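You operate a simulated robot arm through the tools that you are given. There is no shell and no other tool.

You run a simulated robot arm. Do the job below in one go: nothing can be reset, and whatever is moved stays where it is left.

Task
Move the window housing's end cap to the blue stand and open its diffuser.
Fine: first switch the long grey driver off and free the grey latch; the diffuser comes last.

The check looks at the end state, three seconds after you hand in, the way a careful person would. Anything else that was tipped, shoved, dropped, spilled or broken makes it a failure. Lids that push on must go on centred and level and be pressed home; caps that screw on are set level and turned clockwise until they are tight.

Robot
A 6-joint arm with a two-finger gripper on a trunk, on a base that drives. Base frame: it is fixed to the floor where the robot stands at the start and does not move with it; the origin is under the middle of the robot, x ahead of it, y to its left, z up. Readings come in m, rad, newtons and seconds.
Its first joint turns from -2.897 to 2.897 rad. Places, roughly: blue link [0.75, -4.5, 1]; diffuser by the cartons [0.7, -4.4, 1]; diffuser by the window [1.2, -4.4, 1]; dimmer of the black driver [0.9, -4.7, 0.1]; end cap with the black grip [0.75, -4.25, 1]; end cap with the grey grip [1.25, -4.25, 1]; grey latch by the cartons [0.6, -4.2, 1]; grey latch by the window [1.4, -4.2, 1]; light strip (3x15x4 cm) [0.6, -4.3, 0.9]; red connector [0.75, -4.75, 0]; slot of the blue stand [1.3, -3.8, 0.7]; switch of the black driver [0.9, -4.8, 0.1]; switch of the grey driver [1.1, -3.8, 0.8]; teal plug (4x5x5 cm) [0.7, -4.3, 0.1]. Payload 2.54 kg.
The TCP is the grasp point between the finger pads, 0.03 m short of the fingertips. In the tool frame z runs along the fingers and y along their closing line. The gripper opens to 0.116 m. The gripper's body begins 0.095 m behind the TCP.
Orientation is told as [roll, pitch, yaw] about the base's x, y, z axes, in that order, counted from this pose: with the fingers straight down and closing along the base's y, the tool's x points along the base's -x, its y along +y and its z along -z.

Tools
- The arm moves only by the tool move_arm. Its argument "series" is a list that holds one entry, the list of rows, each a list of 7 numbers: the closure in counts, from 0 (fully open) to 255 (shut), then the shift along the tool's x, y, z in m, then the turn, a rotation vector about the tool's x, y, z in degrees. In form: [[[hand, x, y, z, ax, ay, az], ...]]. A call has 1 to 20 rows; each row is the pose to reach, as a shift and turn from the pose commanded when the call began, along the tool's axes at that moment. A row lasts 0.2 s, in which the tool goes at most 0.05 m and 0.15 rad; a call with a longer step from one row to the next is refused whole, and so is a gripper value outside its range. A pose out of reach is approached as far as the arm can. The call stops where the force on the tool passes 40 N (or 10 N more than at its start, if that is more) or the arm is blocked; 0.2 s more then pass. Each finger travels about 0.072 m/s and halts on what it meets, pressing with about 24 N; the grip force reading is that of the motor and also rises with nothing between the fingers. The clock runs only during rows and for 0.2 s after the last one: add rows that repeat a pose to give the fingers time. The reply holds the time, the measured pose of the TCP, the force on the tool along the base axes, the opening and the grip force, in the units named above and with some noise, with the torque about the TCP (base axes, N m) and any sound that the robot's microphone picked up.
- Cameras (640 x 400 px; columns grow to the right, rows downward): "scene" is now at [-0.0287, 0.1437, 1.4204]; the picture's right is [-0.05, -1.00, 0.00], its down [-0.47, 0.02, -0.88] and it looks along [0.88, -0.04, -0.47] (base axes); focal length 283 px, centre (320, 200). "wrist" rides on the gripper at [0.069, -0.015, -0.122] in the tool frame; the picture's right is [0.21, 0.98, 0.00], its down [-0.83, 0.18, -0.53] and it looks along [-0.52, 0.11, 0.85] (tool axes); focal length 251 px, centre (320, 200). There is no depth. A picture from a camera that has moved, and an enlarged one, comes with that camera's place and axes in the base frame and with its lens.
- camera(camera): a new picture of that camera. No time passes.
- steer(legs): drives the robot by 1 to 6 legs, each [ahead, left, turn to the left] in m, m and rad, along the robot's own axes; the way and the turn of a leg run together, so that a leg with both is an arc; at most 1.5 m and 3.142 rad a leg. The arm and the cameras ride along, it lands a little off, and it stops where it bumps. It gives what a move gives.
- pan_tilt(pan, tilt): turns the head with the scene camera to pan (to the left, within 2.094 rad either way) and tilt (down, from -0.506 to 1.204), counted from straight ahead of the robot. It gives what a move gives.
- inspect(camera, box): a new picture of the part [left, top, right, bottom] of that camera's present view, enlarged. No time passes.
- hand_in(): hands the job in; it is judged then, once.

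Places have to be worked out from the pictures, the camera data and where the tool is seen. Open the gripper and draw the arm clear of the work before you hand the job in, unless the task says otherwise.

The tools are called after "Emit:" as name(argument=value, ...) on one line, values as JSON. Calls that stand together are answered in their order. move_arm: Moves the arm, as the interface text tells. Its arguments: {"type":"object","properties":{"series":{"type":"array"}},"required":["series"]} The other tools are called the same way: steer (legs) drives the base; pan_tilt (pan, tilt) turns the head that bears the scene camera; camera (camera) takes a picture; inspect (camera, box) takes an enlarged picture of a part of a camera's view; hand_in () hands the job in.

At the start:

```text
time_s: 0.0
eef_pos: [0.6551, -0.1706, 1.0084]
orientation: [0.0, -0.001, -0.001]
contact_force: [0.0, -0.2, -0.5]
torque: [0.0, -0.02, -0.03]
finger_gap: 0.1161
gripper_force: 0.1
robot x, y, heading: [0.0016, 0.0001, -0.001]
head pan, tilt: [-0.049, 0.487]
```

scene: 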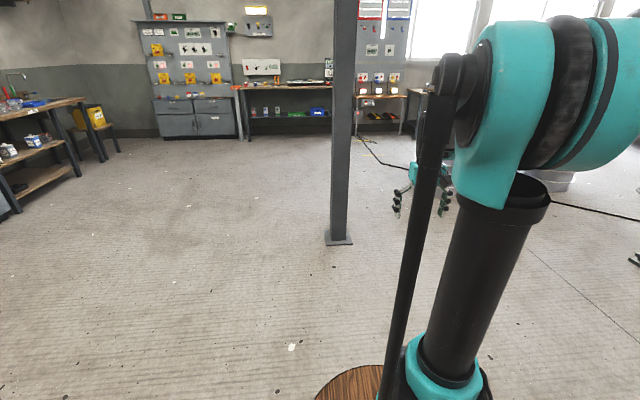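
wrist: 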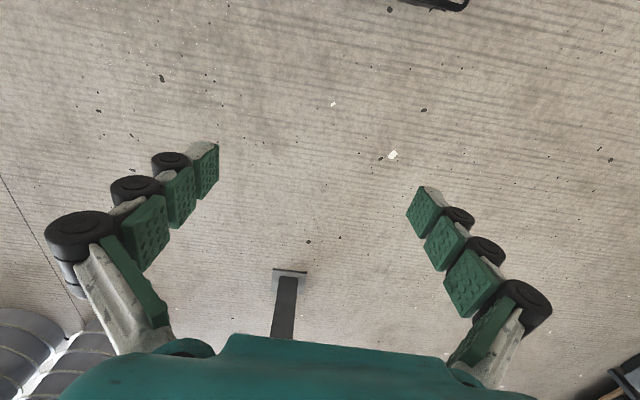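

The work places lie about 4.4 m to my right (−y). I turn the head right to see the path and the workstation before driving.

Emit:
pan_tilt(pan=-1.4, tilt=0.3)

Emit:
camera(camera="scene")

```text
time_s: 1.5
eef_pos: [0.6544, -0.1708, 1.0086]
orientation: [0.0, 0.0, 0.0]
contact_force: [-0.2, -0.7, 0.2]
torque: [-0.04, 0.02, 0.0]
finger_gap: 0.1162
gripper_force: 0.1
robot x, y, heading: [-0.0005, -0.0016, -0.004]
head pan, tilt: [-1.4, 0.3]
```

```text
taken
camera scene: at [-0.1039, 0.0562, 1.4376], right [-0.99, -0.17, 0.0], down [-0.05, 0.29, -0.96], along [0.16, -0.94, -0.3], focal length 283 px, centre (320, 200)
```

scene: 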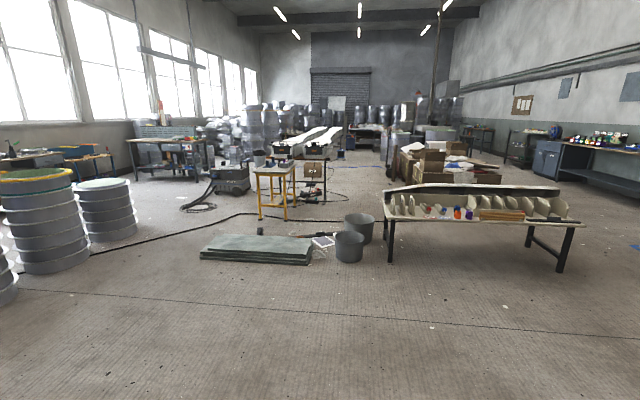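

The place around [1, −4.4, 1] should project near column 300, row 145–180: the yellow table and a small stand with a box. I enlarge that part.

Emit:
inspect(camera="scene", box=[170, 120, 390, 270])

Emit:
inspect(camera="scene", box=[240, 140, 350, 210])

```text
2.67 times, centred on (280, 195) of scene
camera zoom: at [-0.1039, 0.0562, 1.4376], right [-0.99, -0.17, 0.0], down [-0.05, 0.29, -0.96], along [0.16, -0.94, -0.3], focal length 755 px, centre (427, 213)
```

zoom: 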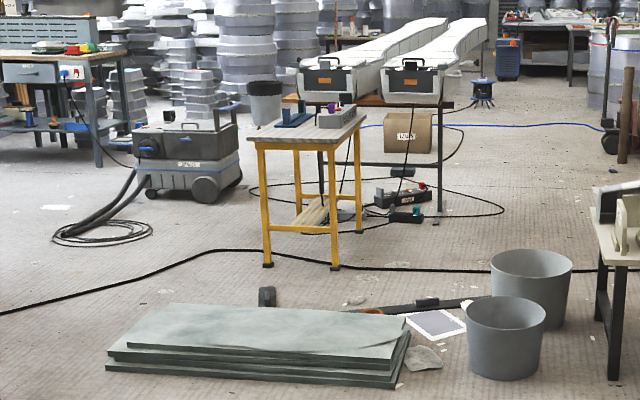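

```text
5.71 times, centred on (295, 175) of scene
camera zoom: at [-0.1039, 0.0562, 1.4376], right [-0.99, -0.17, 0.0], down [-0.05, 0.29, -0.96], along [0.16, -0.94, -0.3], focal length 1619 px, centre (463, 343)
```

zoom: 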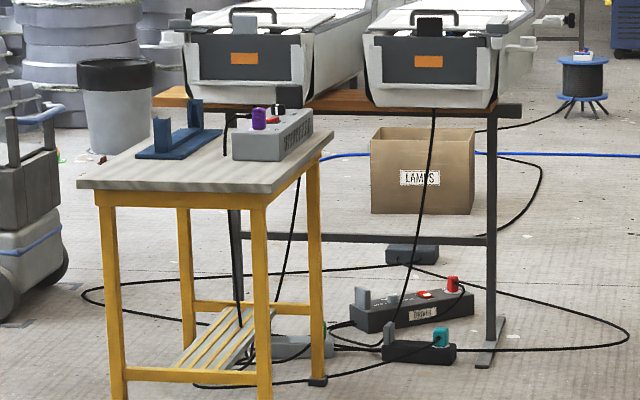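

The two housings sit on the bench (y≈−4.3), the yellow table with blue stand and grey driver is in front at x≈0.95–1.4, y≈−3.4…−4.1. There is a clear corridor at x≈2.0 between the slabs and the drums; first I draw the arm in and up so it rides safely.

Emit:
move_arm(series=[[[0, 0.03, 0, -0.03, 0, 0, 0], [0, 0.06, 0, -0.06, 0, 0, 0], [0, 0.09, 0, -0.09, 0, 0, 0], [0, 0.12, 0, -0.12, 0, 0, 0], [0, 0.15, 0, -0.15, 0, 0, 0], [0, 0.18, 0, -0.18, 0, 0, 0], [0, 0.2, 0, -0.2, 0, 0, 0], [0, 0.2, 0, -0.2, 0, 0, 0]]])

Emit:
pan_tilt(pan=-0.7, tilt=0.5)

Emit:
camera(camera="scene")

```text
time_s: 3.3
eef_pos: [0.4529, -0.1713, 1.2086]
orientation: [0.001, 0.0, 0.0]
contact_force: [0.3, 0.7, -0.1]
torque: [0.01, 0.01, 0.01]
finger_gap: 0.1158
gripper_force: 0.0
robot x, y, heading: [0.0007, 0.0, 0.003]
head pan, tilt: [-1.4, 0.3]
```

```text
time_s: 4.4
eef_pos: [0.4533, -0.1708, 1.2079]
orientation: [-0.001, -0.001, -0.001]
contact_force: [0.4, -0.2, 0.6]
torque: [-0.05, 0.0, 0.01]
finger_gap: 0.1161
gripper_force: 0.0
robot x, y, heading: [-0.0024, 0.0004, -0.002]
head pan, tilt: [-0.7, 0.499]
```

```text
taken
camera scene: at [-0.0503, 0.0895, 1.4192], right [-0.64, -0.76, 0.0], down [-0.37, 0.31, -0.88], along [0.67, -0.57, -0.48], focal length 283 px, centre (320, 200)
```

scene: 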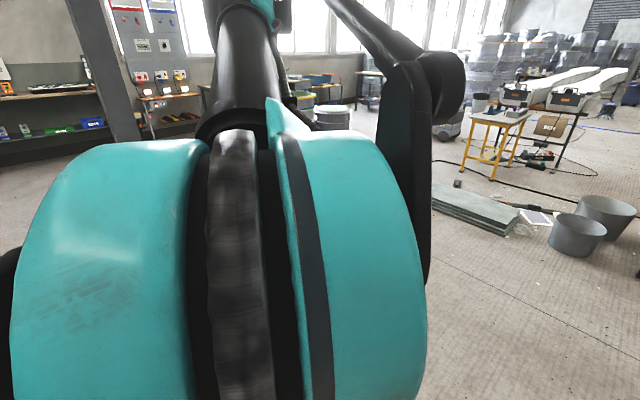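

The arm is folded. I turn right and drive diagonally toward about (2.03, −1.8), then turn to face −y, and look down the corridor.

Emit:
steer(legs=[[0, 0, -0.725], [1.35, 0, 0], [1.36, 0, 0], [0, 0, -0.846]])

Emit:
pan_tilt(pan=-0.4, tilt=0.4)

Emit:
camera(camera="scene")

```text
time_s: 21.6
eef_pos: [1.8265, -2.2526, 1.2076]
orientation: [-0.001, 0.0, -1.593]
contact_force: [-0.3, 0.0, -0.1]
torque: [-0.01, 0.0, -0.02]
finger_gap: 0.1158
gripper_force: 0.0
robot x, y, heading: [2.0139, -1.7993, -1.598]
head pan, tilt: [-0.7, 0.499]
```

```text
time_s: 22.4
eef_pos: [1.8279, -2.2521, 1.2081]
orientation: [0.002, 0.0, -1.592]
contact_force: [0.2, 0.6, -0.5]
torque: [-0.01, -0.03, 0.0]
finger_gap: 0.1157
gripper_force: 0.1
robot x, y, heading: [2.0058, -1.804, -1.592]
head pan, tilt: [-0.4, 0.4]
```

```text
taken
camera scene: at [2.1241, -1.7734, 1.4283], right [-0.91, 0.41, 0.0], down [0.16, 0.35, -0.92], along [-0.38, -0.84, -0.39], focal length 283 px, centre (320, 200)
```

scene: 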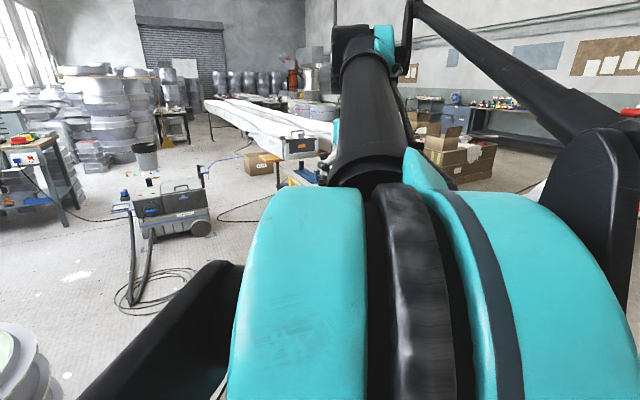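

At (2.01, −1.80) facing −y. I drive on 1.4 m past the slabs, then turn right to face −x and look at the work.

Emit:
steer(legs=[[1.4, 0, 0], [0, 0, -1.55]])

Emit:
pan_tilt(pan=0.7, tilt=0.45)

Emit:
camera(camera="scene")

```text
time_s: 33.2
eef_pos: [1.5157, -3.0565, 1.2088]
orientation: [0.0, 0.001, -3.12]
contact_force: [0.0, -0.2, 0.8]
torque: [0.01, -0.02, -0.01]
finger_gap: 0.1159
gripper_force: 0.1
robot x, y, heading: [1.9781, -3.2185, -3.124]
head pan, tilt: [-0.4, 0.4]
```

```text
time_s: 34.5
eef_pos: [1.5162, -3.0569, 1.2077]
orientation: [-0.002, 0.0, -3.121]
contact_force: [-0.9, -0.7, 0.0]
torque: [-0.03, -0.04, 0.04]
finger_gap: 0.116
gripper_force: 0.1
robot x, y, heading: [1.9711, -3.2171, -3.121]
head pan, tilt: [0.7, 0.45]
```

```text
taken
camera scene: at [2.0275, -3.4283, 1.4237], right [-0.66, 0.75, 0.0], down [0.33, 0.29, -0.9], along [-0.68, -0.59, -0.44], focal length 283 px, centre (320, 200)
```

scene: 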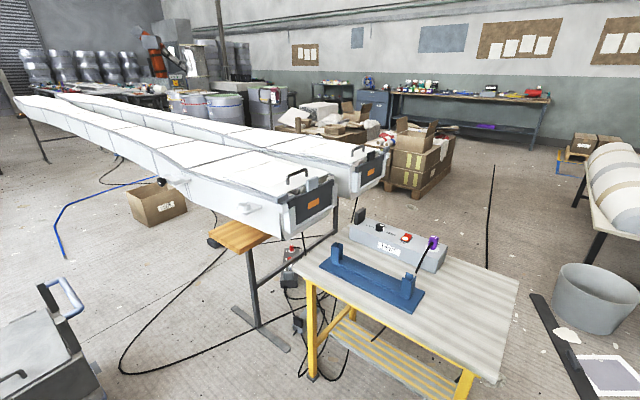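

Now I have a clear view of the housings, blue stand and grey driver. I enlarge the parts.

Emit:
inspect(camera="scene", box=[170, 140, 410, 250])

Emit:
inspect(camera="scene", box=[290, 190, 470, 320])

Emit:
inspect(camera="scene", box=[235, 155, 345, 235])

```text
2.67 times, centred on (290, 195) of scene
camera zoom: at [2.0275, -3.4283, 1.4237], right [-0.66, 0.75, 0.0], down [0.33, 0.29, -0.9], along [-0.68, -0.59, -0.44], focal length 755 px, centre (400, 213)
```

zoom: 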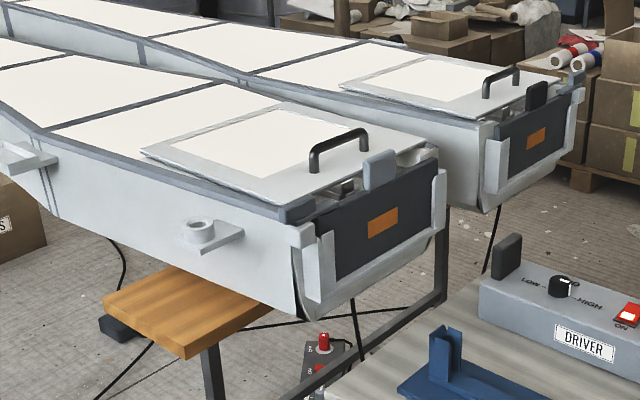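

```text
3.08 times, centred on (380, 255) of scene
camera zoom: at [2.0275, -3.4283, 1.4237], right [-0.66, 0.75, 0.0], down [0.33, 0.29, -0.9], along [-0.68, -0.59, -0.44], focal length 872 px, centre (135, 31)
```

zoom: 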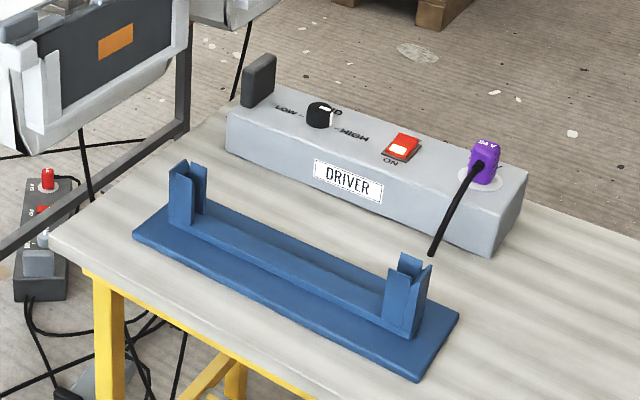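

```text
5.00 times, centred on (290, 195) of scene
camera zoom: at [2.0275, -3.4283, 1.4237], right [-0.66, 0.75, 0.0], down [0.33, 0.29, -0.9], along [-0.68, -0.59, -0.44], focal length 1416 px, centre (470, 225)
```

zoom: 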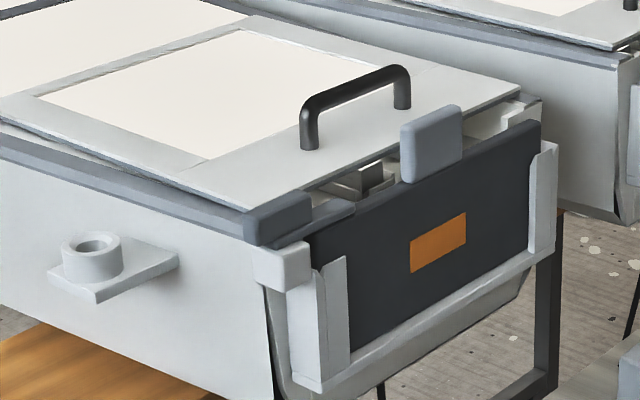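

The cap is a dark plate held in upright channels under a grey latch bar; the driver's red rocker shows ON. Before moving alongside, I check the floor to my left for hose and vacuum.

Emit:
pan_tilt(pan=1.5, tilt=0.8)

Emit:
camera(camera="scene")

```text
time_s: 35.6
eef_pos: [1.5172, -3.0576, 1.208]
orientation: [-0.001, 0.0, -3.12]
contact_force: [0.9, 0.2, -0.1]
torque: [-0.01, -0.01, -0.04]
finger_gap: 0.1157
gripper_force: 0.1
robot x, y, heading: [1.9736, -3.219, -3.123]
head pan, tilt: [1.499, 0.799]
```

```text
taken
camera scene: at [2.0924, -3.4482, 1.3933], right [-1.0, 0.05, 0.0], down [0.04, 0.72, -0.7], along [-0.04, -0.7, -0.72], focal length 283 px, centre (320, 200)
```

scene: 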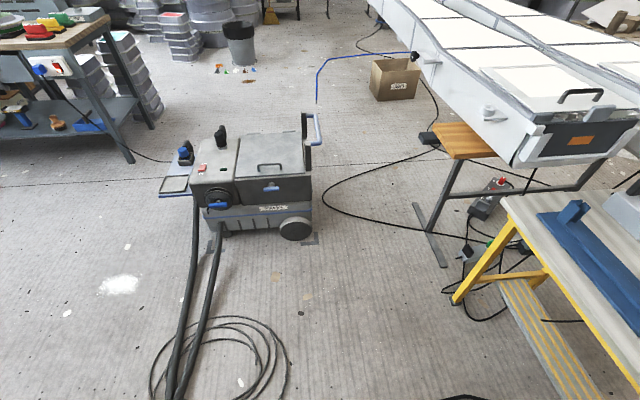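

The floor around (1.86, −3.95) is free (hose edge at x≈2.2, table edge at x≈1.4). I drive sideways to there, with a small move ahead.

Emit:
steer(legs=[[0.0, 0.72, 0], [0.1, 0, -0.018]])

Emit:
pan_tilt(pan=0.45, tilt=0.6)

Emit:
camera(camera="scene")

Emit:
camera(camera="wrist")

```text
time_s: 40.3
eef_pos: [1.4332, -3.7724, 1.207]
orientation: [-0.001, 0.003, -3.143]
contact_force: [0.4, -0.3, -0.2]
torque: [0.0, 0.0, -0.01]
finger_gap: 0.1159
gripper_force: 0.1
robot x, y, heading: [1.8883, -3.9448, -3.138]
head pan, tilt: [1.499, 0.799]
```

```text
time_s: 41.6
eef_pos: [1.434, -3.7732, 1.2073]
orientation: [0.0, 0.001, -3.142]
contact_force: [0.3, -0.9, 0.6]
torque: [-0.01, -0.02, -0.03]
finger_gap: 0.116
gripper_force: 0.1
robot x, y, heading: [1.8872, -3.9451, -3.142]
head pan, tilt: [0.45, 0.6]
```

```text
taken
camera scene: at [1.928, -4.135, 1.4101], right [-0.44, 0.9, 0.0], down [0.51, 0.25, -0.82], along [-0.74, -0.36, -0.57], focal length 283 px, centre (320, 200)
```

scene: 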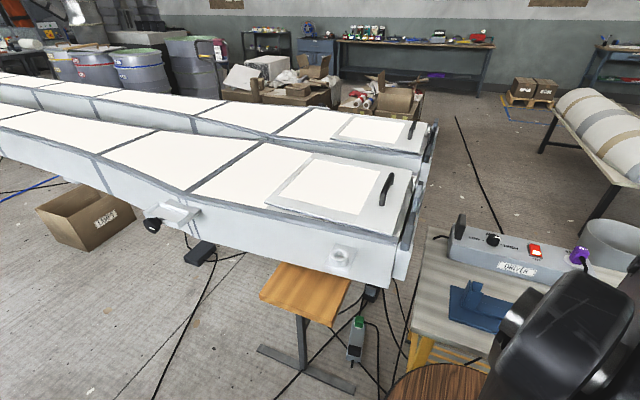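

```text
taken
camera wrist: at [1.5021, -3.7579, 1.3297], right [0.21, -0.98, 0.0], down [-0.83, -0.18, 0.53], along [-0.52, -0.11, -0.85], focal length 251 px, centre (320, 200)
```

wrist: 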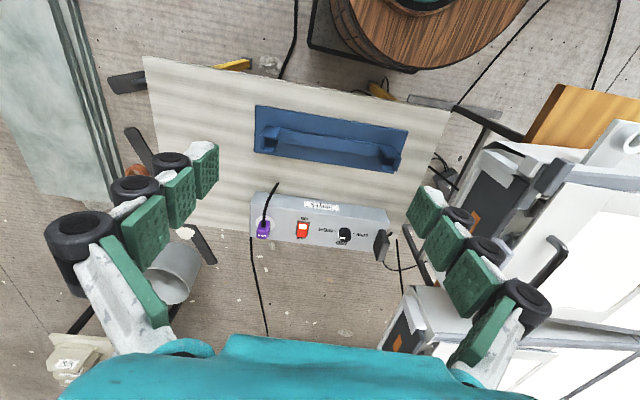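

Now well placed. I enlarge the wrist view of the driver and stand, and the scene view of the housing end.

Emit:
inspect(camera="wrist", box=[230, 170, 430, 290])

Emit:
inspect(camera="scene", box=[320, 150, 450, 290])

Emit:
inspect(camera="wrist", box=[430, 100, 640, 300])

```text
3.20 times, centred on (330, 230) of wrist
camera zoom: at [1.5021, -3.7579, 1.3297], right [0.21, -0.98, 0.0], down [-0.83, -0.18, 0.53], along [-0.52, -0.11, -0.85], focal length 805 px, centre (288, 104)
```

zoom: 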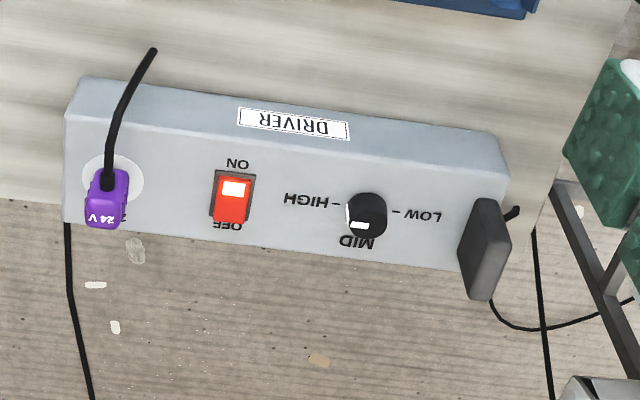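

```text
2.86 times, centred on (385, 220) of scene
camera zoom: at [1.928, -4.135, 1.4101], right [-0.44, 0.9, 0.0], down [0.51, 0.25, -0.82], along [-0.74, -0.36, -0.57], focal length 809 px, centre (134, 143)
```

zoom: 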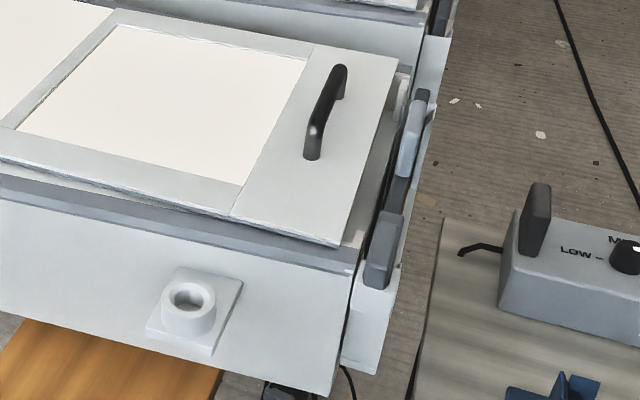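

```text
2.00 times, centred on (535, 200) of wrist
camera zoom: at [1.5021, -3.7579, 1.3297], right [0.21, -0.98, 0.0], down [-0.83, -0.18, 0.53], along [-0.52, -0.11, -0.85], focal length 503 px, centre (-110, 200)
```

zoom: 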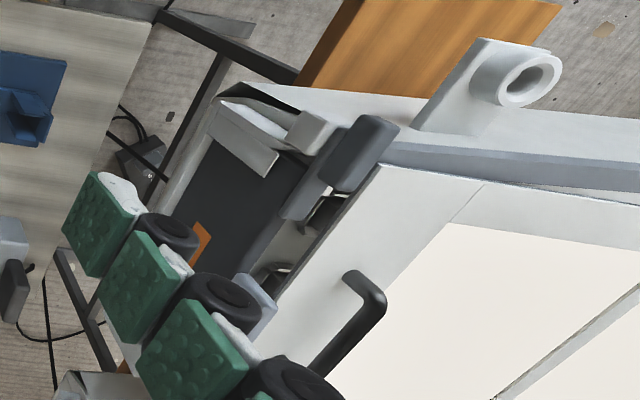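

The driver's rocker is ON, with OFF on its −x side. Next I take the arm over the latch corner for a closer look with the wrist camera.

Emit:
move_arm(series=[[[0, 0.01, 0.045, 0, 0, 0, 0], [0, 0.02, 0.09, -0.005, 0, 0, 0], [0, 0.03, 0.135, -0.01, 0, 0, 0], [0, 0.045, 0.18, -0.015, 0, 0, 0], [0, 0.06, 0.225, -0.02, 0, 0, 0], [0, 0.075, 0.27, -0.02, 0, 0, 0], [0, 0.09, 0.315, -0.02, 0, 0, 0], [0, 0.096, 0.36, -0.02, 0, 0, 0], [0, 0.096, 0.39, -0.02, 0, 0, 0], [0, 0.096, 0.39, -0.02, 0, 0, 0]]])

Emit:
camera(camera="wrist")

Emit:
camera(camera="scene")

```text
time_s: 43.8
eef_pos: [1.5286, -4.1633, 1.2273]
orientation: [0.0, 0.0, -3.141]
contact_force: [-0.3, -1.0, 0.2]
torque: [0.0, 0.01, 0.03]
finger_gap: 0.1161
gripper_force: 0.1
robot x, y, heading: [1.8819, -3.9429, -3.141]
head pan, tilt: [0.45, 0.6]
```

```text
taken
camera wrist: at [1.5974, -4.1488, 1.3492], right [0.21, -0.98, 0.0], down [-0.83, -0.18, 0.53], along [-0.52, -0.11, -0.85], focal length 251 px, centre (320, 200)
```

wrist: 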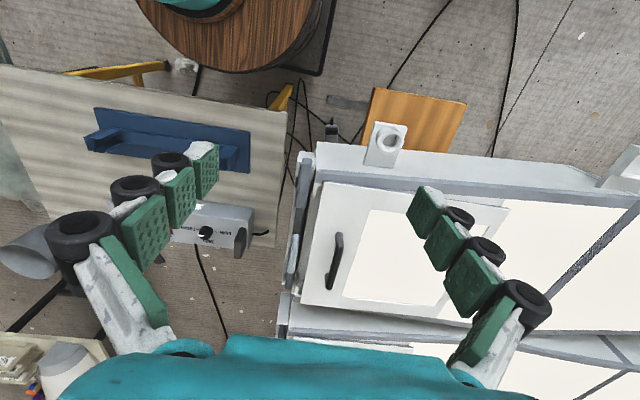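

```text
taken
camera scene: at [1.928, -4.135, 1.4101], right [-0.44, 0.9, 0.0], down [0.51, 0.25, -0.83], along [-0.74, -0.36, -0.56], focal length 283 px, centre (320, 200)
```

scene: 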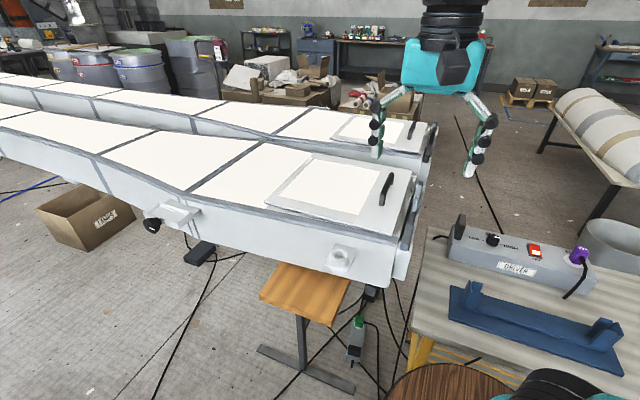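

I enlarge the wrist view of the housing's end, where the latch, grip and handle show from above.

Emit:
inspect(camera="wrist", box=[260, 140, 420, 310])

Emit:
inspect(camera="scene", box=[370, 140, 450, 290])

Emit:
inspect(camera="wrist", box=[270, 140, 350, 210])

```text
2.35 times, centred on (340, 225) of wrist
camera zoom: at [1.5974, -4.1488, 1.3492], right [0.21, -0.98, 0.0], down [-0.83, -0.18, 0.53], along [-0.52, -0.11, -0.85], focal length 592 px, centre (273, 141)
```

zoom: 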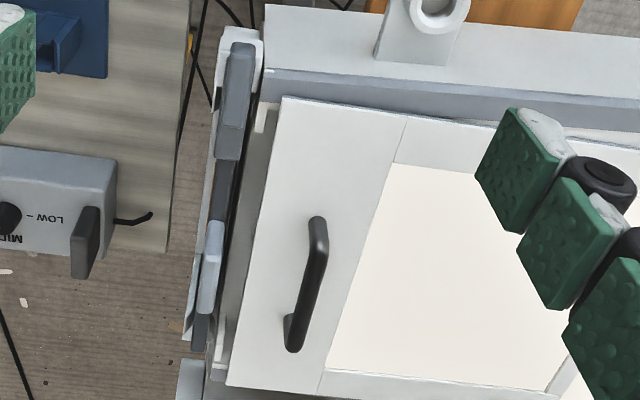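

```text
2.67 times, centred on (410, 215) of scene
camera zoom: at [1.928, -4.135, 1.4101], right [-0.44, 0.9, 0.0], down [0.51, 0.25, -0.83], along [-0.74, -0.36, -0.56], focal length 755 px, centre (80, 160)
```

zoom: 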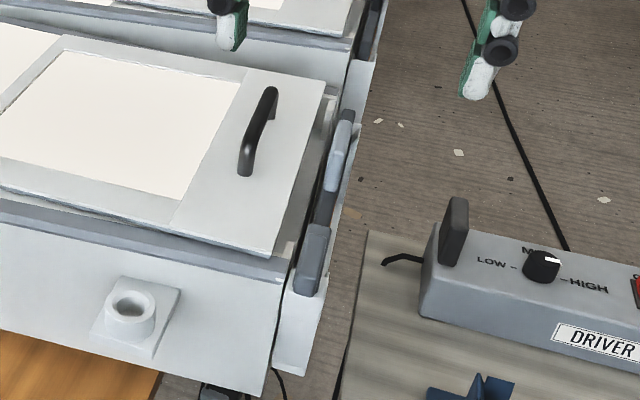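

```text
5.71 times, centred on (310, 175) of wrist
camera zoom: at [1.5974, -4.1488, 1.3492], right [0.21, -0.98, 0.0], down [-0.83, -0.18, 0.53], along [-0.52, -0.11, -0.85], focal length 1437 px, centre (377, 343)
```

zoom: 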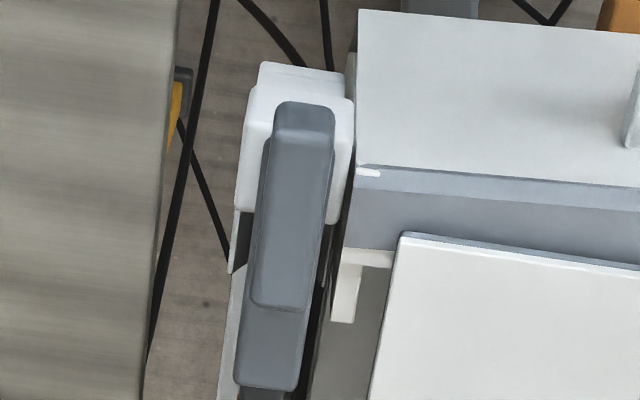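

The latch is a bar lying on a white corner block and reaching over the cap's top edge. I zoom further from both cameras to judge how it moves.

Emit:
inspect(camera="scene", box=[392, 170, 432, 270])

Emit:
inspect(camera="wrist", box=[285, 145, 325, 215])

Emit:
inspect(camera="wrist", box=[270, 210, 320, 300])

```text
4.00 times, centred on (412, 220) of scene
camera zoom: at [1.928, -4.135, 1.4101], right [-0.44, 0.9, 0.0], down [0.51, 0.25, -0.83], along [-0.74, -0.36, -0.56], focal length 1133 px, centre (-48, 120)
```

zoom: 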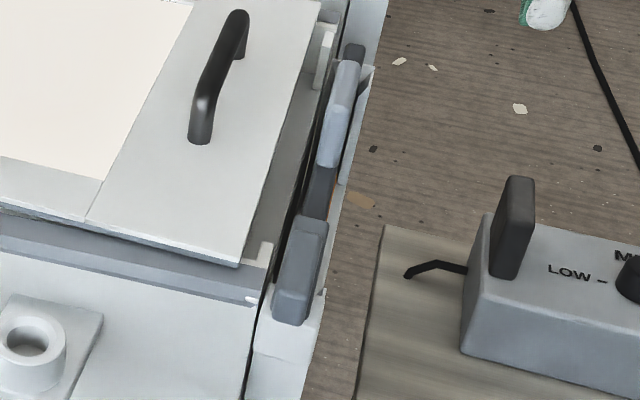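

```text
5.71 times, centred on (305, 180) of wrist
camera zoom: at [1.5974, -4.1488, 1.3492], right [0.21, -0.98, 0.0], down [-0.83, -0.18, 0.53], along [-0.52, -0.11, -0.85], focal length 1437 px, centre (406, 314)
```

zoom: 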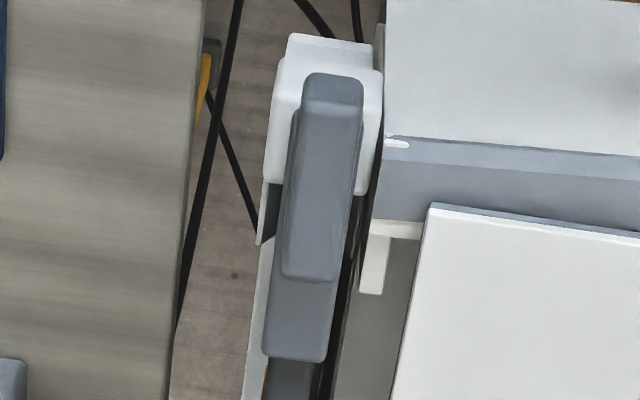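

```text
4.44 times, centred on (295, 255) of wrist
camera zoom: at [1.5974, -4.1488, 1.3492], right [0.21, -0.98, 0.0], down [-0.83, -0.18, 0.53], along [-0.52, -0.11, -0.85], focal length 1118 px, centre (431, -44)
```

zoom: 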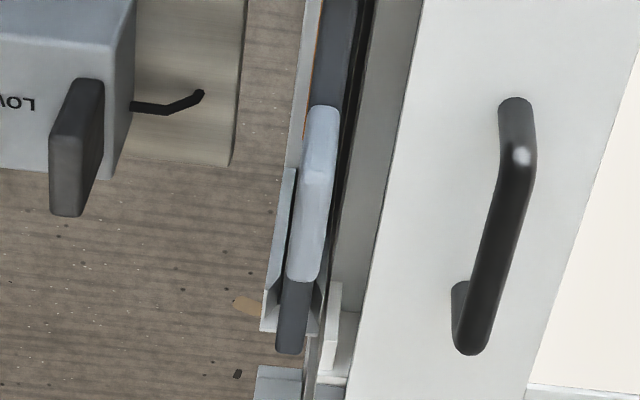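

The bolt's motion isn't certain yet, so I do the driver first: two views intersect with the rocker centre at about (1.070, −3.802, 0.788). I bring the closed gripper above it at z≈0.98 and look.

Emit:
move_arm(series=[[[120, -0.0335, -0.0259, 0.0176, 0, 0, 0], [200, -0.067, -0.0518, 0.0352, 0, 0, 0], [255, -0.1005, -0.0777, 0.0528, 0, 0, 0], [255, -0.134, -0.1036, 0.0704, 0, 0, 0], [255, -0.1675, -0.1295, 0.088, 0, 0, 0], [255, -0.201, -0.1554, 0.1056, 0, 0, 0], [255, -0.2345, -0.1813, 0.1232, 0, 0, 0], [255, -0.268, -0.2072, 0.1408, 0, 0, 0], [255, -0.3015, -0.2331, 0.1584, 0, 0, 0], [255, -0.335, -0.259, 0.176, 0, 0, 0], [255, -0.3685, -0.2849, 0.1936, 0, 0, 0], [255, -0.402, -0.3108, 0.2112, 0, 0, 0], [255, -0.4355, -0.3367, 0.2288, 0, 0, 0], [255, -0.4686, -0.363, 0.247, 0, 0, 0], [255, -0.4686, -0.363, 0.247, 0, 0, 0]]])

Emit:
camera(camera="wrist")

Emit:
camera(camera="scene")

```text
time_s: 47.0
eef_pos: [1.062, -3.7962, 0.9796]
orientation: [0.002, -0.001, -3.142]
contact_force: [0.1, -0.1, -0.4]
torque: [0.01, 0.0, 0.02]
finger_gap: 0.0003
gripper_force: 23.9
robot x, y, heading: [1.8854, -3.9453, -3.144]
head pan, tilt: [0.45, 0.6]
```

```text
taken
camera wrist: at [1.1301, -3.7814, 1.1008], right [0.21, -0.98, 0.0], down [-0.83, -0.18, 0.53], along [-0.52, -0.11, -0.85], focal length 251 px, centre (320, 200)
```

wrist: 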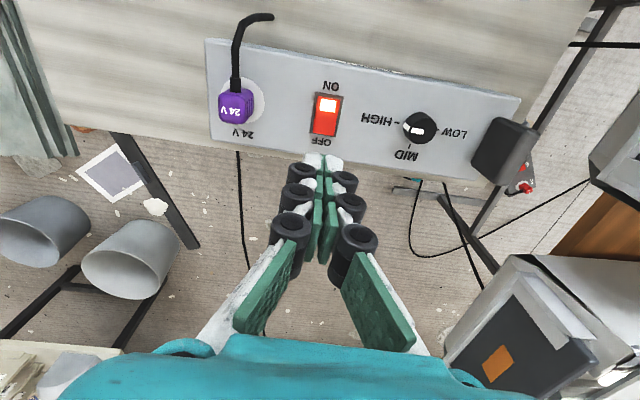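

```text
taken
camera scene: at [1.928, -4.135, 1.4101], right [-0.44, 0.9, 0.0], down [0.51, 0.25, -0.83], along [-0.74, -0.36, -0.56], focal length 283 px, centre (320, 200)
```

scene: 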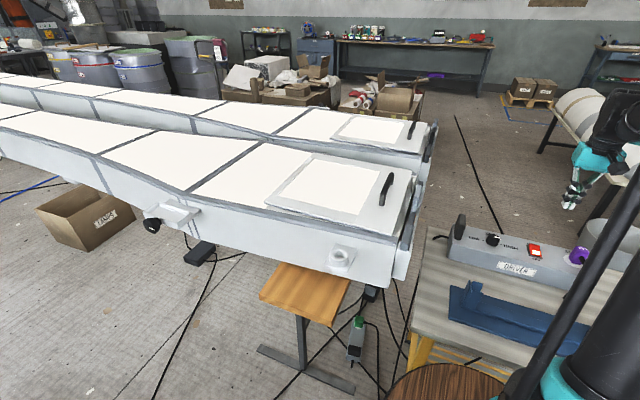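

The switch is visible just behind the closed fingers; I enlarge it to see which side is pressed.

Emit:
inspect(camera="wrist", box=[270, 65, 390, 195])

Emit:
inspect(camera="scene", box=[500, 225, 600, 290])

```text
3.08 times, centred on (330, 130) of wrist
camera zoom: at [1.1301, -3.7814, 1.1008], right [0.21, -0.98, 0.0], down [-0.83, -0.18, 0.53], along [-0.52, -0.11, -0.85], focal length 774 px, centre (289, 415)
```

zoom: 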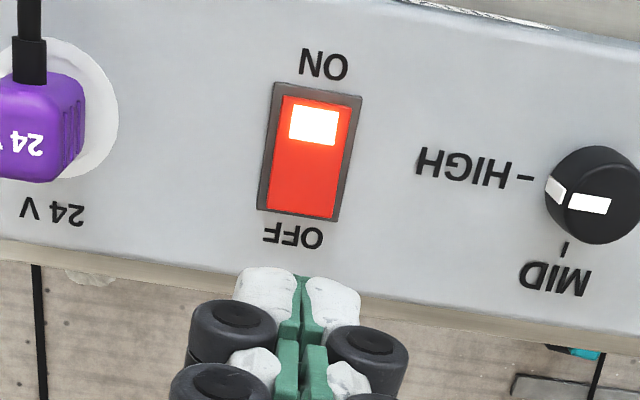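

```text
6.15 times, centred on (550, 258) of scene
camera zoom: at [1.928, -4.135, 1.4101], right [-0.44, 0.9, 0.0], down [0.51, 0.25, -0.83], along [-0.74, -0.36, -0.56], focal length 1743 px, centre (-1095, -154)
```

zoom: 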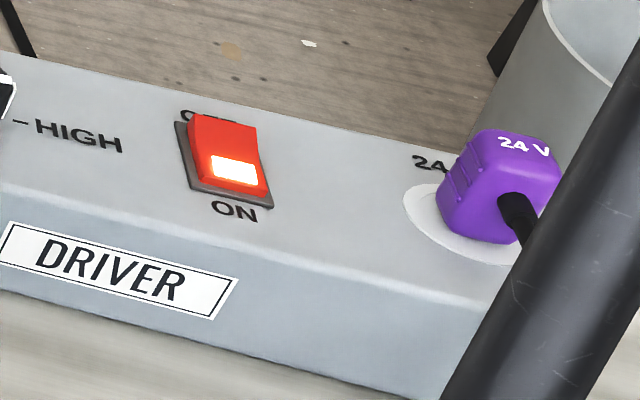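

The OFF end (−x side) of the rocker stands up, so it must be pushed down at about x≈1.043, y≈−3.804. I lower the closed fingertips there in fine steps.

Emit:
move_arm(series=[[[255, -0.01, 0.004, 0.03, 0, 0, 0], [255, -0.019, 0.0078, 0.06, 0, 0, 0], [255, -0.019, 0.0078, 0.09, 0, 0, 0], [255, -0.019, 0.0078, 0.11, 0, 0, 0], [255, -0.019, 0.0078, 0.12, 0, 0, 0], [255, -0.019, 0.0078, 0.13, 0, 0, 0], [255, -0.019, 0.0078, 0.135, 0, 0, 0], [255, -0.019, 0.0078, 0.14, 0, 0, 0], [255, -0.019, 0.0078, 0.14, 0, 0, 0]]])

Emit:
inspect(camera="scene", box=[470, 200, 610, 290])

Emit:
camera(camera="wrist")

```text
time_s: 49.0
eef_pos: [1.0424, -3.8086, 0.8407]
orientation: [-0.001, 0.001, -3.142]
contact_force: [0.1, 0.0, -0.7]
torque: [0.02, 0.03, 0.01]
finger_gap: 0.0002
gripper_force: 24.0
robot x, y, heading: [1.886, -3.9456, -3.138]
head pan, tilt: [0.45, 0.6]
```

```text
4.44 times, centred on (540, 245) of scene
camera zoom: at [1.9279, -4.1349, 1.4101], right [-0.44, 0.9, 0.0], down [0.51, 0.25, -0.83], along [-0.74, -0.36, -0.56], focal length 1259 px, centre (-658, 0)
```

zoom: 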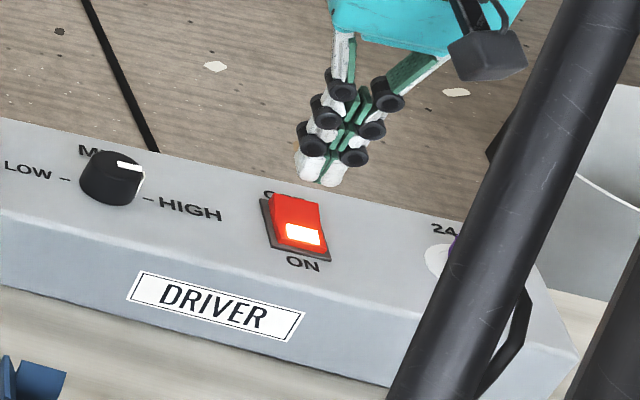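

```text
taken
camera wrist: at [1.1102, -3.7929, 0.9618], right [0.21, -0.98, 0.0], down [-0.83, -0.18, 0.53], along [-0.52, -0.11, -0.85], focal length 251 px, centre (320, 200)
```

wrist: 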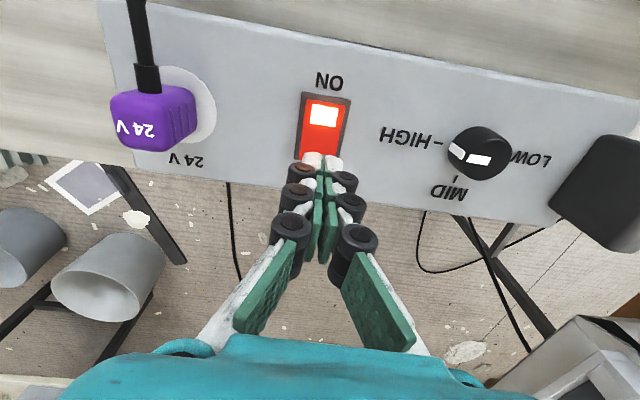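

Fingertips hover at z≈0.81 just above the OFF end. I shift a hair toward +x and press down in small steps.

Emit:
move_arm(series=[[[255, 0.004, -0.003, 0.003, 0, 0, 0], [255, 0.004, -0.003, 0.007, 0, 0, 0], [255, 0.004, -0.003, 0.011, 0, 0, 0], [255, 0.004, -0.003, 0.015, 0, 0, 0], [255, 0.004, -0.003, 0.018, 0, 0, 0], [255, 0.004, -0.003, 0.021, 0, 0, 0], [255, 0.004, -0.003, 0.024, 0, 0, 0]]])

Emit:
inspect(camera="scene", box=[470, 200, 610, 290])

```text
time_s: 50.6
eef_pos: [1.0471, -3.8053, 0.8178]
orientation: [-0.001, -0.001, -3.141]
contact_force: [-0.3, 0.2, -0.1]
torque: [0.01, 0.0, -0.03]
finger_gap: 0.0003
gripper_force: 24.1
robot x, y, heading: [1.8905, -3.9471, -3.146]
head pan, tilt: [0.45, 0.6]
```

```text
4.44 times, centred on (540, 245) of scene
camera zoom: at [1.9279, -4.1349, 1.4101], right [-0.44, 0.9, 0.0], down [0.51, 0.25, -0.83], along [-0.74, -0.36, -0.56], focal length 1259 px, centre (-658, 0)
```

zoom: 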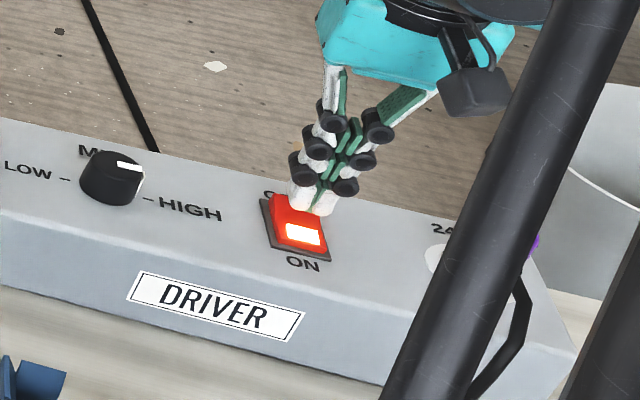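

No contact yet (tip at 0.788). I continue pressing down in 3 mm steps.

Emit:
move_arm(series=[[[255, 0, 0, 0.003, 0, 0, 0], [255, 0, 0, 0.006, 0, 0, 0], [255, 0, 0, 0.009, 0, 0, 0], [255, 0, 0, 0.012, 0, 0, 0], [255, 0, 0, 0.015, 0, 0, 0]]])

Emit:
inspect(camera="scene", box=[470, 200, 610, 290])

```text
time_s: 51.6
eef_pos: [1.0453, -3.8049, 0.808]
orientation: [0.0, -0.003, -3.142]
contact_force: [4.3, -1.1, 20.0]
torque: [-0.07, -0.3, -0.02]
finger_gap: 0.0059
gripper_force: 24.3
robot x, y, heading: [1.8901, -3.9425, -3.143]
head pan, tilt: [0.45, 0.6]
stopped in row 5: the force on the tool passed its limit at 49 N (the readings are from after the stop); the commanded pose is now the measured one
```

```text
4.44 times, centred on (540, 245) of scene
camera zoom: at [1.9288, -4.1351, 1.41], right [-0.44, 0.9, 0.0], down [0.51, 0.25, -0.83], along [-0.74, -0.36, -0.56], focal length 1259 px, centre (-658, 0)
```

zoom: 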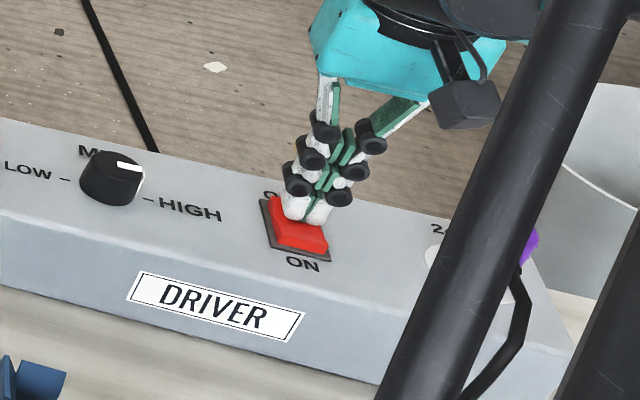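

The rocker has tipped: its lit window is dark and the ON end stands up, so it is off. I lift straight up and verify.

Emit:
move_arm(series=[[[255, 0, 0, -0.02, 0, 0, 0], [255, 0, 0, -0.06, 0, 0, 0], [255, 0, 0, -0.1, 0, 0, 0], [255, 0, 0, -0.15, 0, 0, 0], [255, 0, 0, -0.2, 0, 0, 0]]])

Emit:
inspect(camera="scene", box=[470, 200, 610, 290])

Emit:
inspect(camera="wrist", box=[230, 40, 430, 190])

```text
time_s: 52.8
eef_pos: [1.044, -3.8032, 1.008]
orientation: [0.001, -0.001, -3.142]
contact_force: [0.0, 0.0, -0.3]
torque: [-0.01, -0.03, 0.0]
finger_gap: 0.0
gripper_force: 24.0
robot x, y, heading: [1.8878, -3.9451, -3.142]
head pan, tilt: [0.45, 0.6]
```

```text
4.44 times, centred on (540, 245) of scene
camera zoom: at [1.9278, -4.1349, 1.4101], right [-0.44, 0.9, 0.0], down [0.51, 0.25, -0.82], along [-0.74, -0.36, -0.57], focal length 1259 px, centre (-658, 0)
```

zoom: 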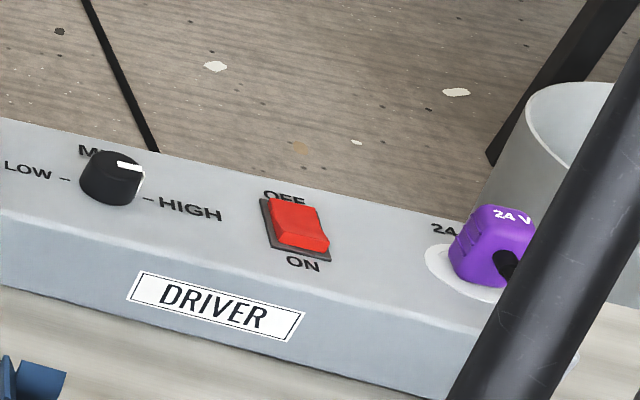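

```text
2.67 times, centred on (330, 115) of wrist
camera zoom: at [1.1125, -3.7878, 1.1298], right [0.21, -0.98, 0.0], down [-0.83, -0.18, 0.53], along [-0.52, -0.11, -0.85], focal length 670 px, centre (293, 427)
```

zoom: 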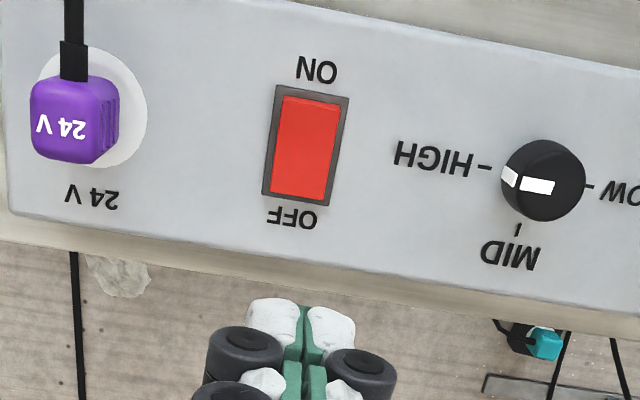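

The driver is off. Now I bring the arm back, turning the tool by 90° so the wrist camera looks toward −y at the latch from the aisle side.

Emit:
move_arm(series=[[[255, 0.0, 0.0, -0.04, 0, 0, -7.5], [255, 0.03, 0.01, -0.08, 0, 0, -15], [200, 0.06, 0.02, -0.11, 0, 0, -22.5], [100, 0.1, 0.04, -0.14, 0, 0, -30], [0, 0.14, 0.05, -0.15, 0, 0, -37.5], [0, 0.18, 0.07, -0.15, 0, 0, -45], [0, 0.22, 0.09, -0.15, 0, 0, -52.5], [0, 0.26, 0.11, -0.15, 0, 0, -60], [0, 0.29, 0.13, -0.15, 0, 0, -67.5], [0, 0.32, 0.14, -0.15, 0, 0, -75], [0, 0.34, 0.15, -0.15, 0, 0, -82.5], [0, 0.34, 0.15, -0.15, 0, 0, -90], [0, 0.34, 0.15, -0.15, 0, 0, -90]]])

Emit:
camera(camera="wrist")

```text
refused: row 2 steps farther than a row can; nothing moved
```

```text
taken
camera wrist: at [1.1125, -3.7878, 1.1298], right [0.21, -0.98, 0.0], down [-0.83, -0.18, 0.53], along [-0.52, -0.11, -0.85], focal length 251 px, centre (320, 200)
```

wrist: 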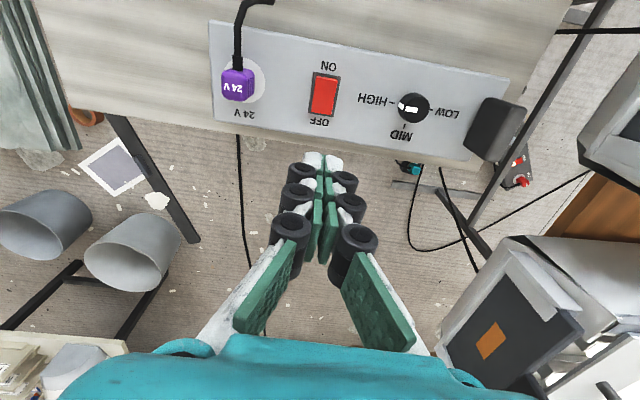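

A step was slightly too long; I resend it with smaller steps.

Emit:
move_arm(series=[[[255, 0.0, 0.0, -0.04, 0, 0, -7.5], [255, 0.02, 0.01, -0.075, 0, 0, -15], [200, 0.05, 0.02, -0.1, 0, 0, -22.5], [100, 0.08, 0.035, -0.125, 0, 0, -30], [0, 0.115, 0.05, -0.145, 0, 0, -37.5], [0, 0.155, 0.065, -0.15, 0, 0, -45], [0, 0.195, 0.08, -0.15, 0, 0, -52.5], [0, 0.235, 0.1, -0.15, 0, 0, -60], [0, 0.275, 0.12, -0.15, 0, 0, -67.5], [0, 0.31, 0.135, -0.15, 0, 0, -75], [0, 0.34, 0.15, -0.15, 0, 0, -82.5], [0, 0.34, 0.15, -0.15, 0, 0, -90], [0, 0.34, 0.15, -0.15, 0, 0, -90]]])

Emit:
camera(camera="wrist")

```text
time_s: 55.6
eef_pos: [1.3843, -3.955, 1.1564]
orientation: [-0.001, 0.001, -1.569]
contact_force: [-1.1, 0.0, -0.6]
torque: [0.0, 0.01, -0.04]
finger_gap: 0.1159
gripper_force: 0.0
robot x, y, heading: [1.8849, -3.9471, -3.143]
head pan, tilt: [0.45, 0.6]
```

```text
taken
camera wrist: at [1.3691, -3.8863, 1.2781], right [0.98, 0.22, 0.0], down [0.18, -0.83, 0.53], along [0.11, -0.52, -0.85], focal length 251 px, centre (320, 200)
```

wrist: 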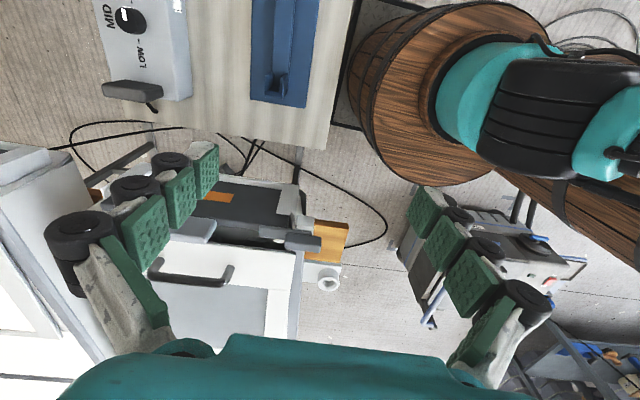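

The latch is visible at about (305, 243). I enlarge it.

Emit:
inspect(camera="wrist", box=[180, 180, 360, 300])

Emit:
inspect(camera="wrist", box=[265, 195, 355, 265])

```text
3.33 times, centred on (270, 240) of wrist
camera zoom: at [1.3691, -3.8863, 1.2781], right [0.98, 0.22, 0.0], down [0.18, -0.83, 0.53], along [0.11, -0.52, -0.85], focal length 838 px, centre (487, 67)
```

zoom: 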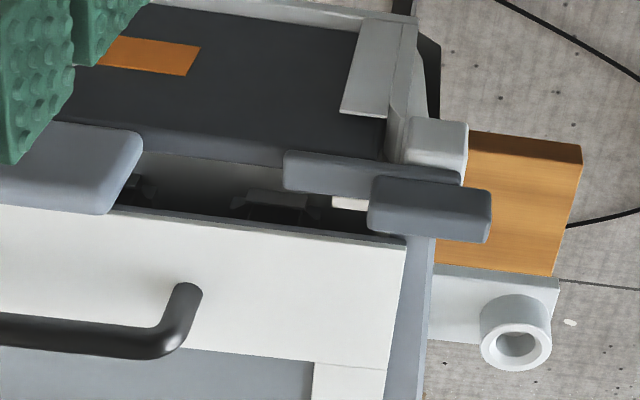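

```text
5.71 times, centred on (310, 230) of wrist
camera zoom: at [1.3691, -3.8863, 1.2781], right [0.98, 0.22, 0.0], down [0.18, -0.83, 0.53], along [0.11, -0.52, -0.85], focal length 1437 px, centre (377, 29)
```

zoom: 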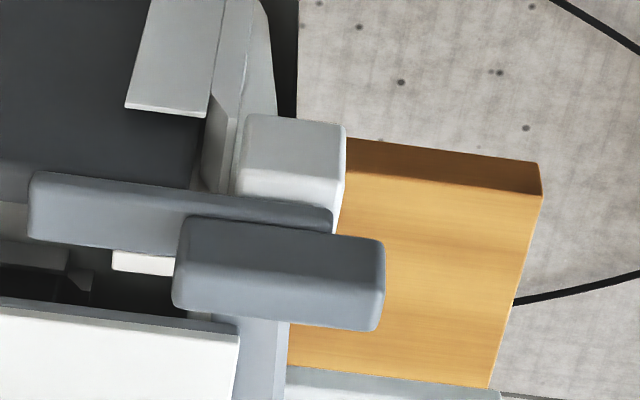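

The bar rests on a white block and carries a raised block. For a side profile I lower the camera and tilt the tool 40° so it looks at the latch nearly level from the aisle.

Emit:
move_arm(series=[[[0, -0.006, 0.003, 0.021, 0, -6.7, 0], [0, -0.012, 0.006, 0.042, 0, -13.4, 0], [0, -0.018, 0.009, 0.063, 0, -20, 0], [0, -0.024, 0.012, 0.084, 0, -26.7, 0], [0, -0.03, 0.014, 0.105, 0, -33.4, 0], [0, -0.035, 0.016, 0.126, 0, -40, 0], [0, -0.035, 0.016, 0.126, 0, -40, 0]]])

Emit:
camera(camera="wrist")

Emit:
inspect(camera="wrist", box=[240, 130, 400, 270])

```text
time_s: 57.2
eef_pos: [1.4023, -3.9892, 1.0313]
orientation: [-0.001, -0.697, -1.569]
contact_force: [0.6, 0.7, 0.6]
torque: [-0.01, 0.01, 0.0]
finger_gap: 0.1161
gripper_force: 0.0
robot x, y, heading: [1.8904, -3.9462, -3.144]
head pan, tilt: [0.45, 0.6]
```

```text
taken
camera wrist: at [1.3866, -3.8576, 1.0802], right [0.98, 0.16, -0.14], down [0.18, -0.29, 0.94], along [0.11, -0.94, -0.31], focal length 251 px, centre (320, 200)
```

wrist: 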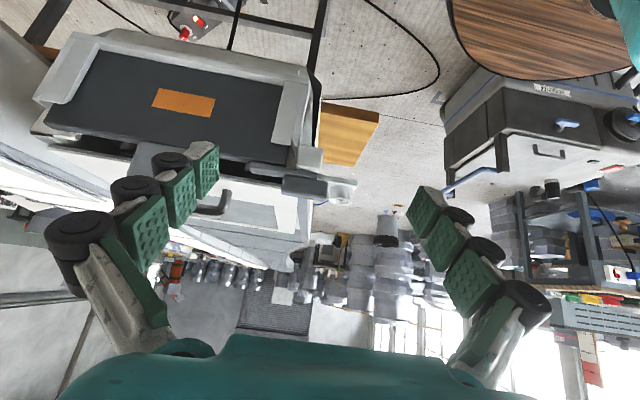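

```text
2.86 times, centred on (320, 200) of wrist
camera zoom: at [1.3866, -3.8576, 1.0802], right [0.98, 0.16, -0.14], down [0.18, -0.29, 0.94], along [0.11, -0.94, -0.31], focal length 718 px, centre (320, 200)
```

zoom: 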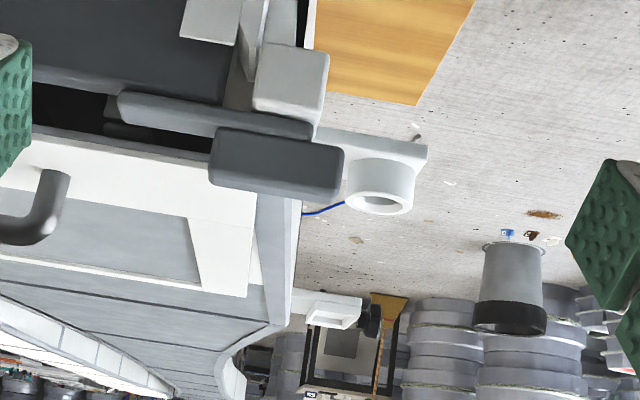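

The side view shows the bar lying on the white block (z≈0.945–0.956) with a raised block about 6 cm long, 1.6 cm thick (x 1.383–1.447, y≈−4.163, top z≈0.98). I straighten the tool and retreat upward, then turn it so the fingers close along y.

Emit:
move_arm(series=[[[0, -0.0069, 0, -0.016, 0, 6.7, 0], [0, -0.0138, 0, -0.032, 0, 13.4, 0], [0, -0.0206, 0, -0.048, 0, 20, 0], [0, -0.0275, 0, -0.064, 0, 26.7, 0], [0, -0.0344, 0, -0.08, 0, 33.4, 0], [0, -0.0413, 0, -0.0959, 0, 40, 0], [0, -0.0413, 0, -0.0959, 0, 40, 0]]])

```text
time_s: 58.8
eef_pos: [1.4022, -3.9601, 1.1318]
orientation: [-0.002, 0.002, -1.572]
contact_force: [-0.1, -0.9, -0.4]
torque: [0.01, 0.01, 0.02]
finger_gap: 0.1159
gripper_force: 0.1
robot x, y, heading: [1.884, -3.9419, -3.145]
head pan, tilt: [0.45, 0.6]
```

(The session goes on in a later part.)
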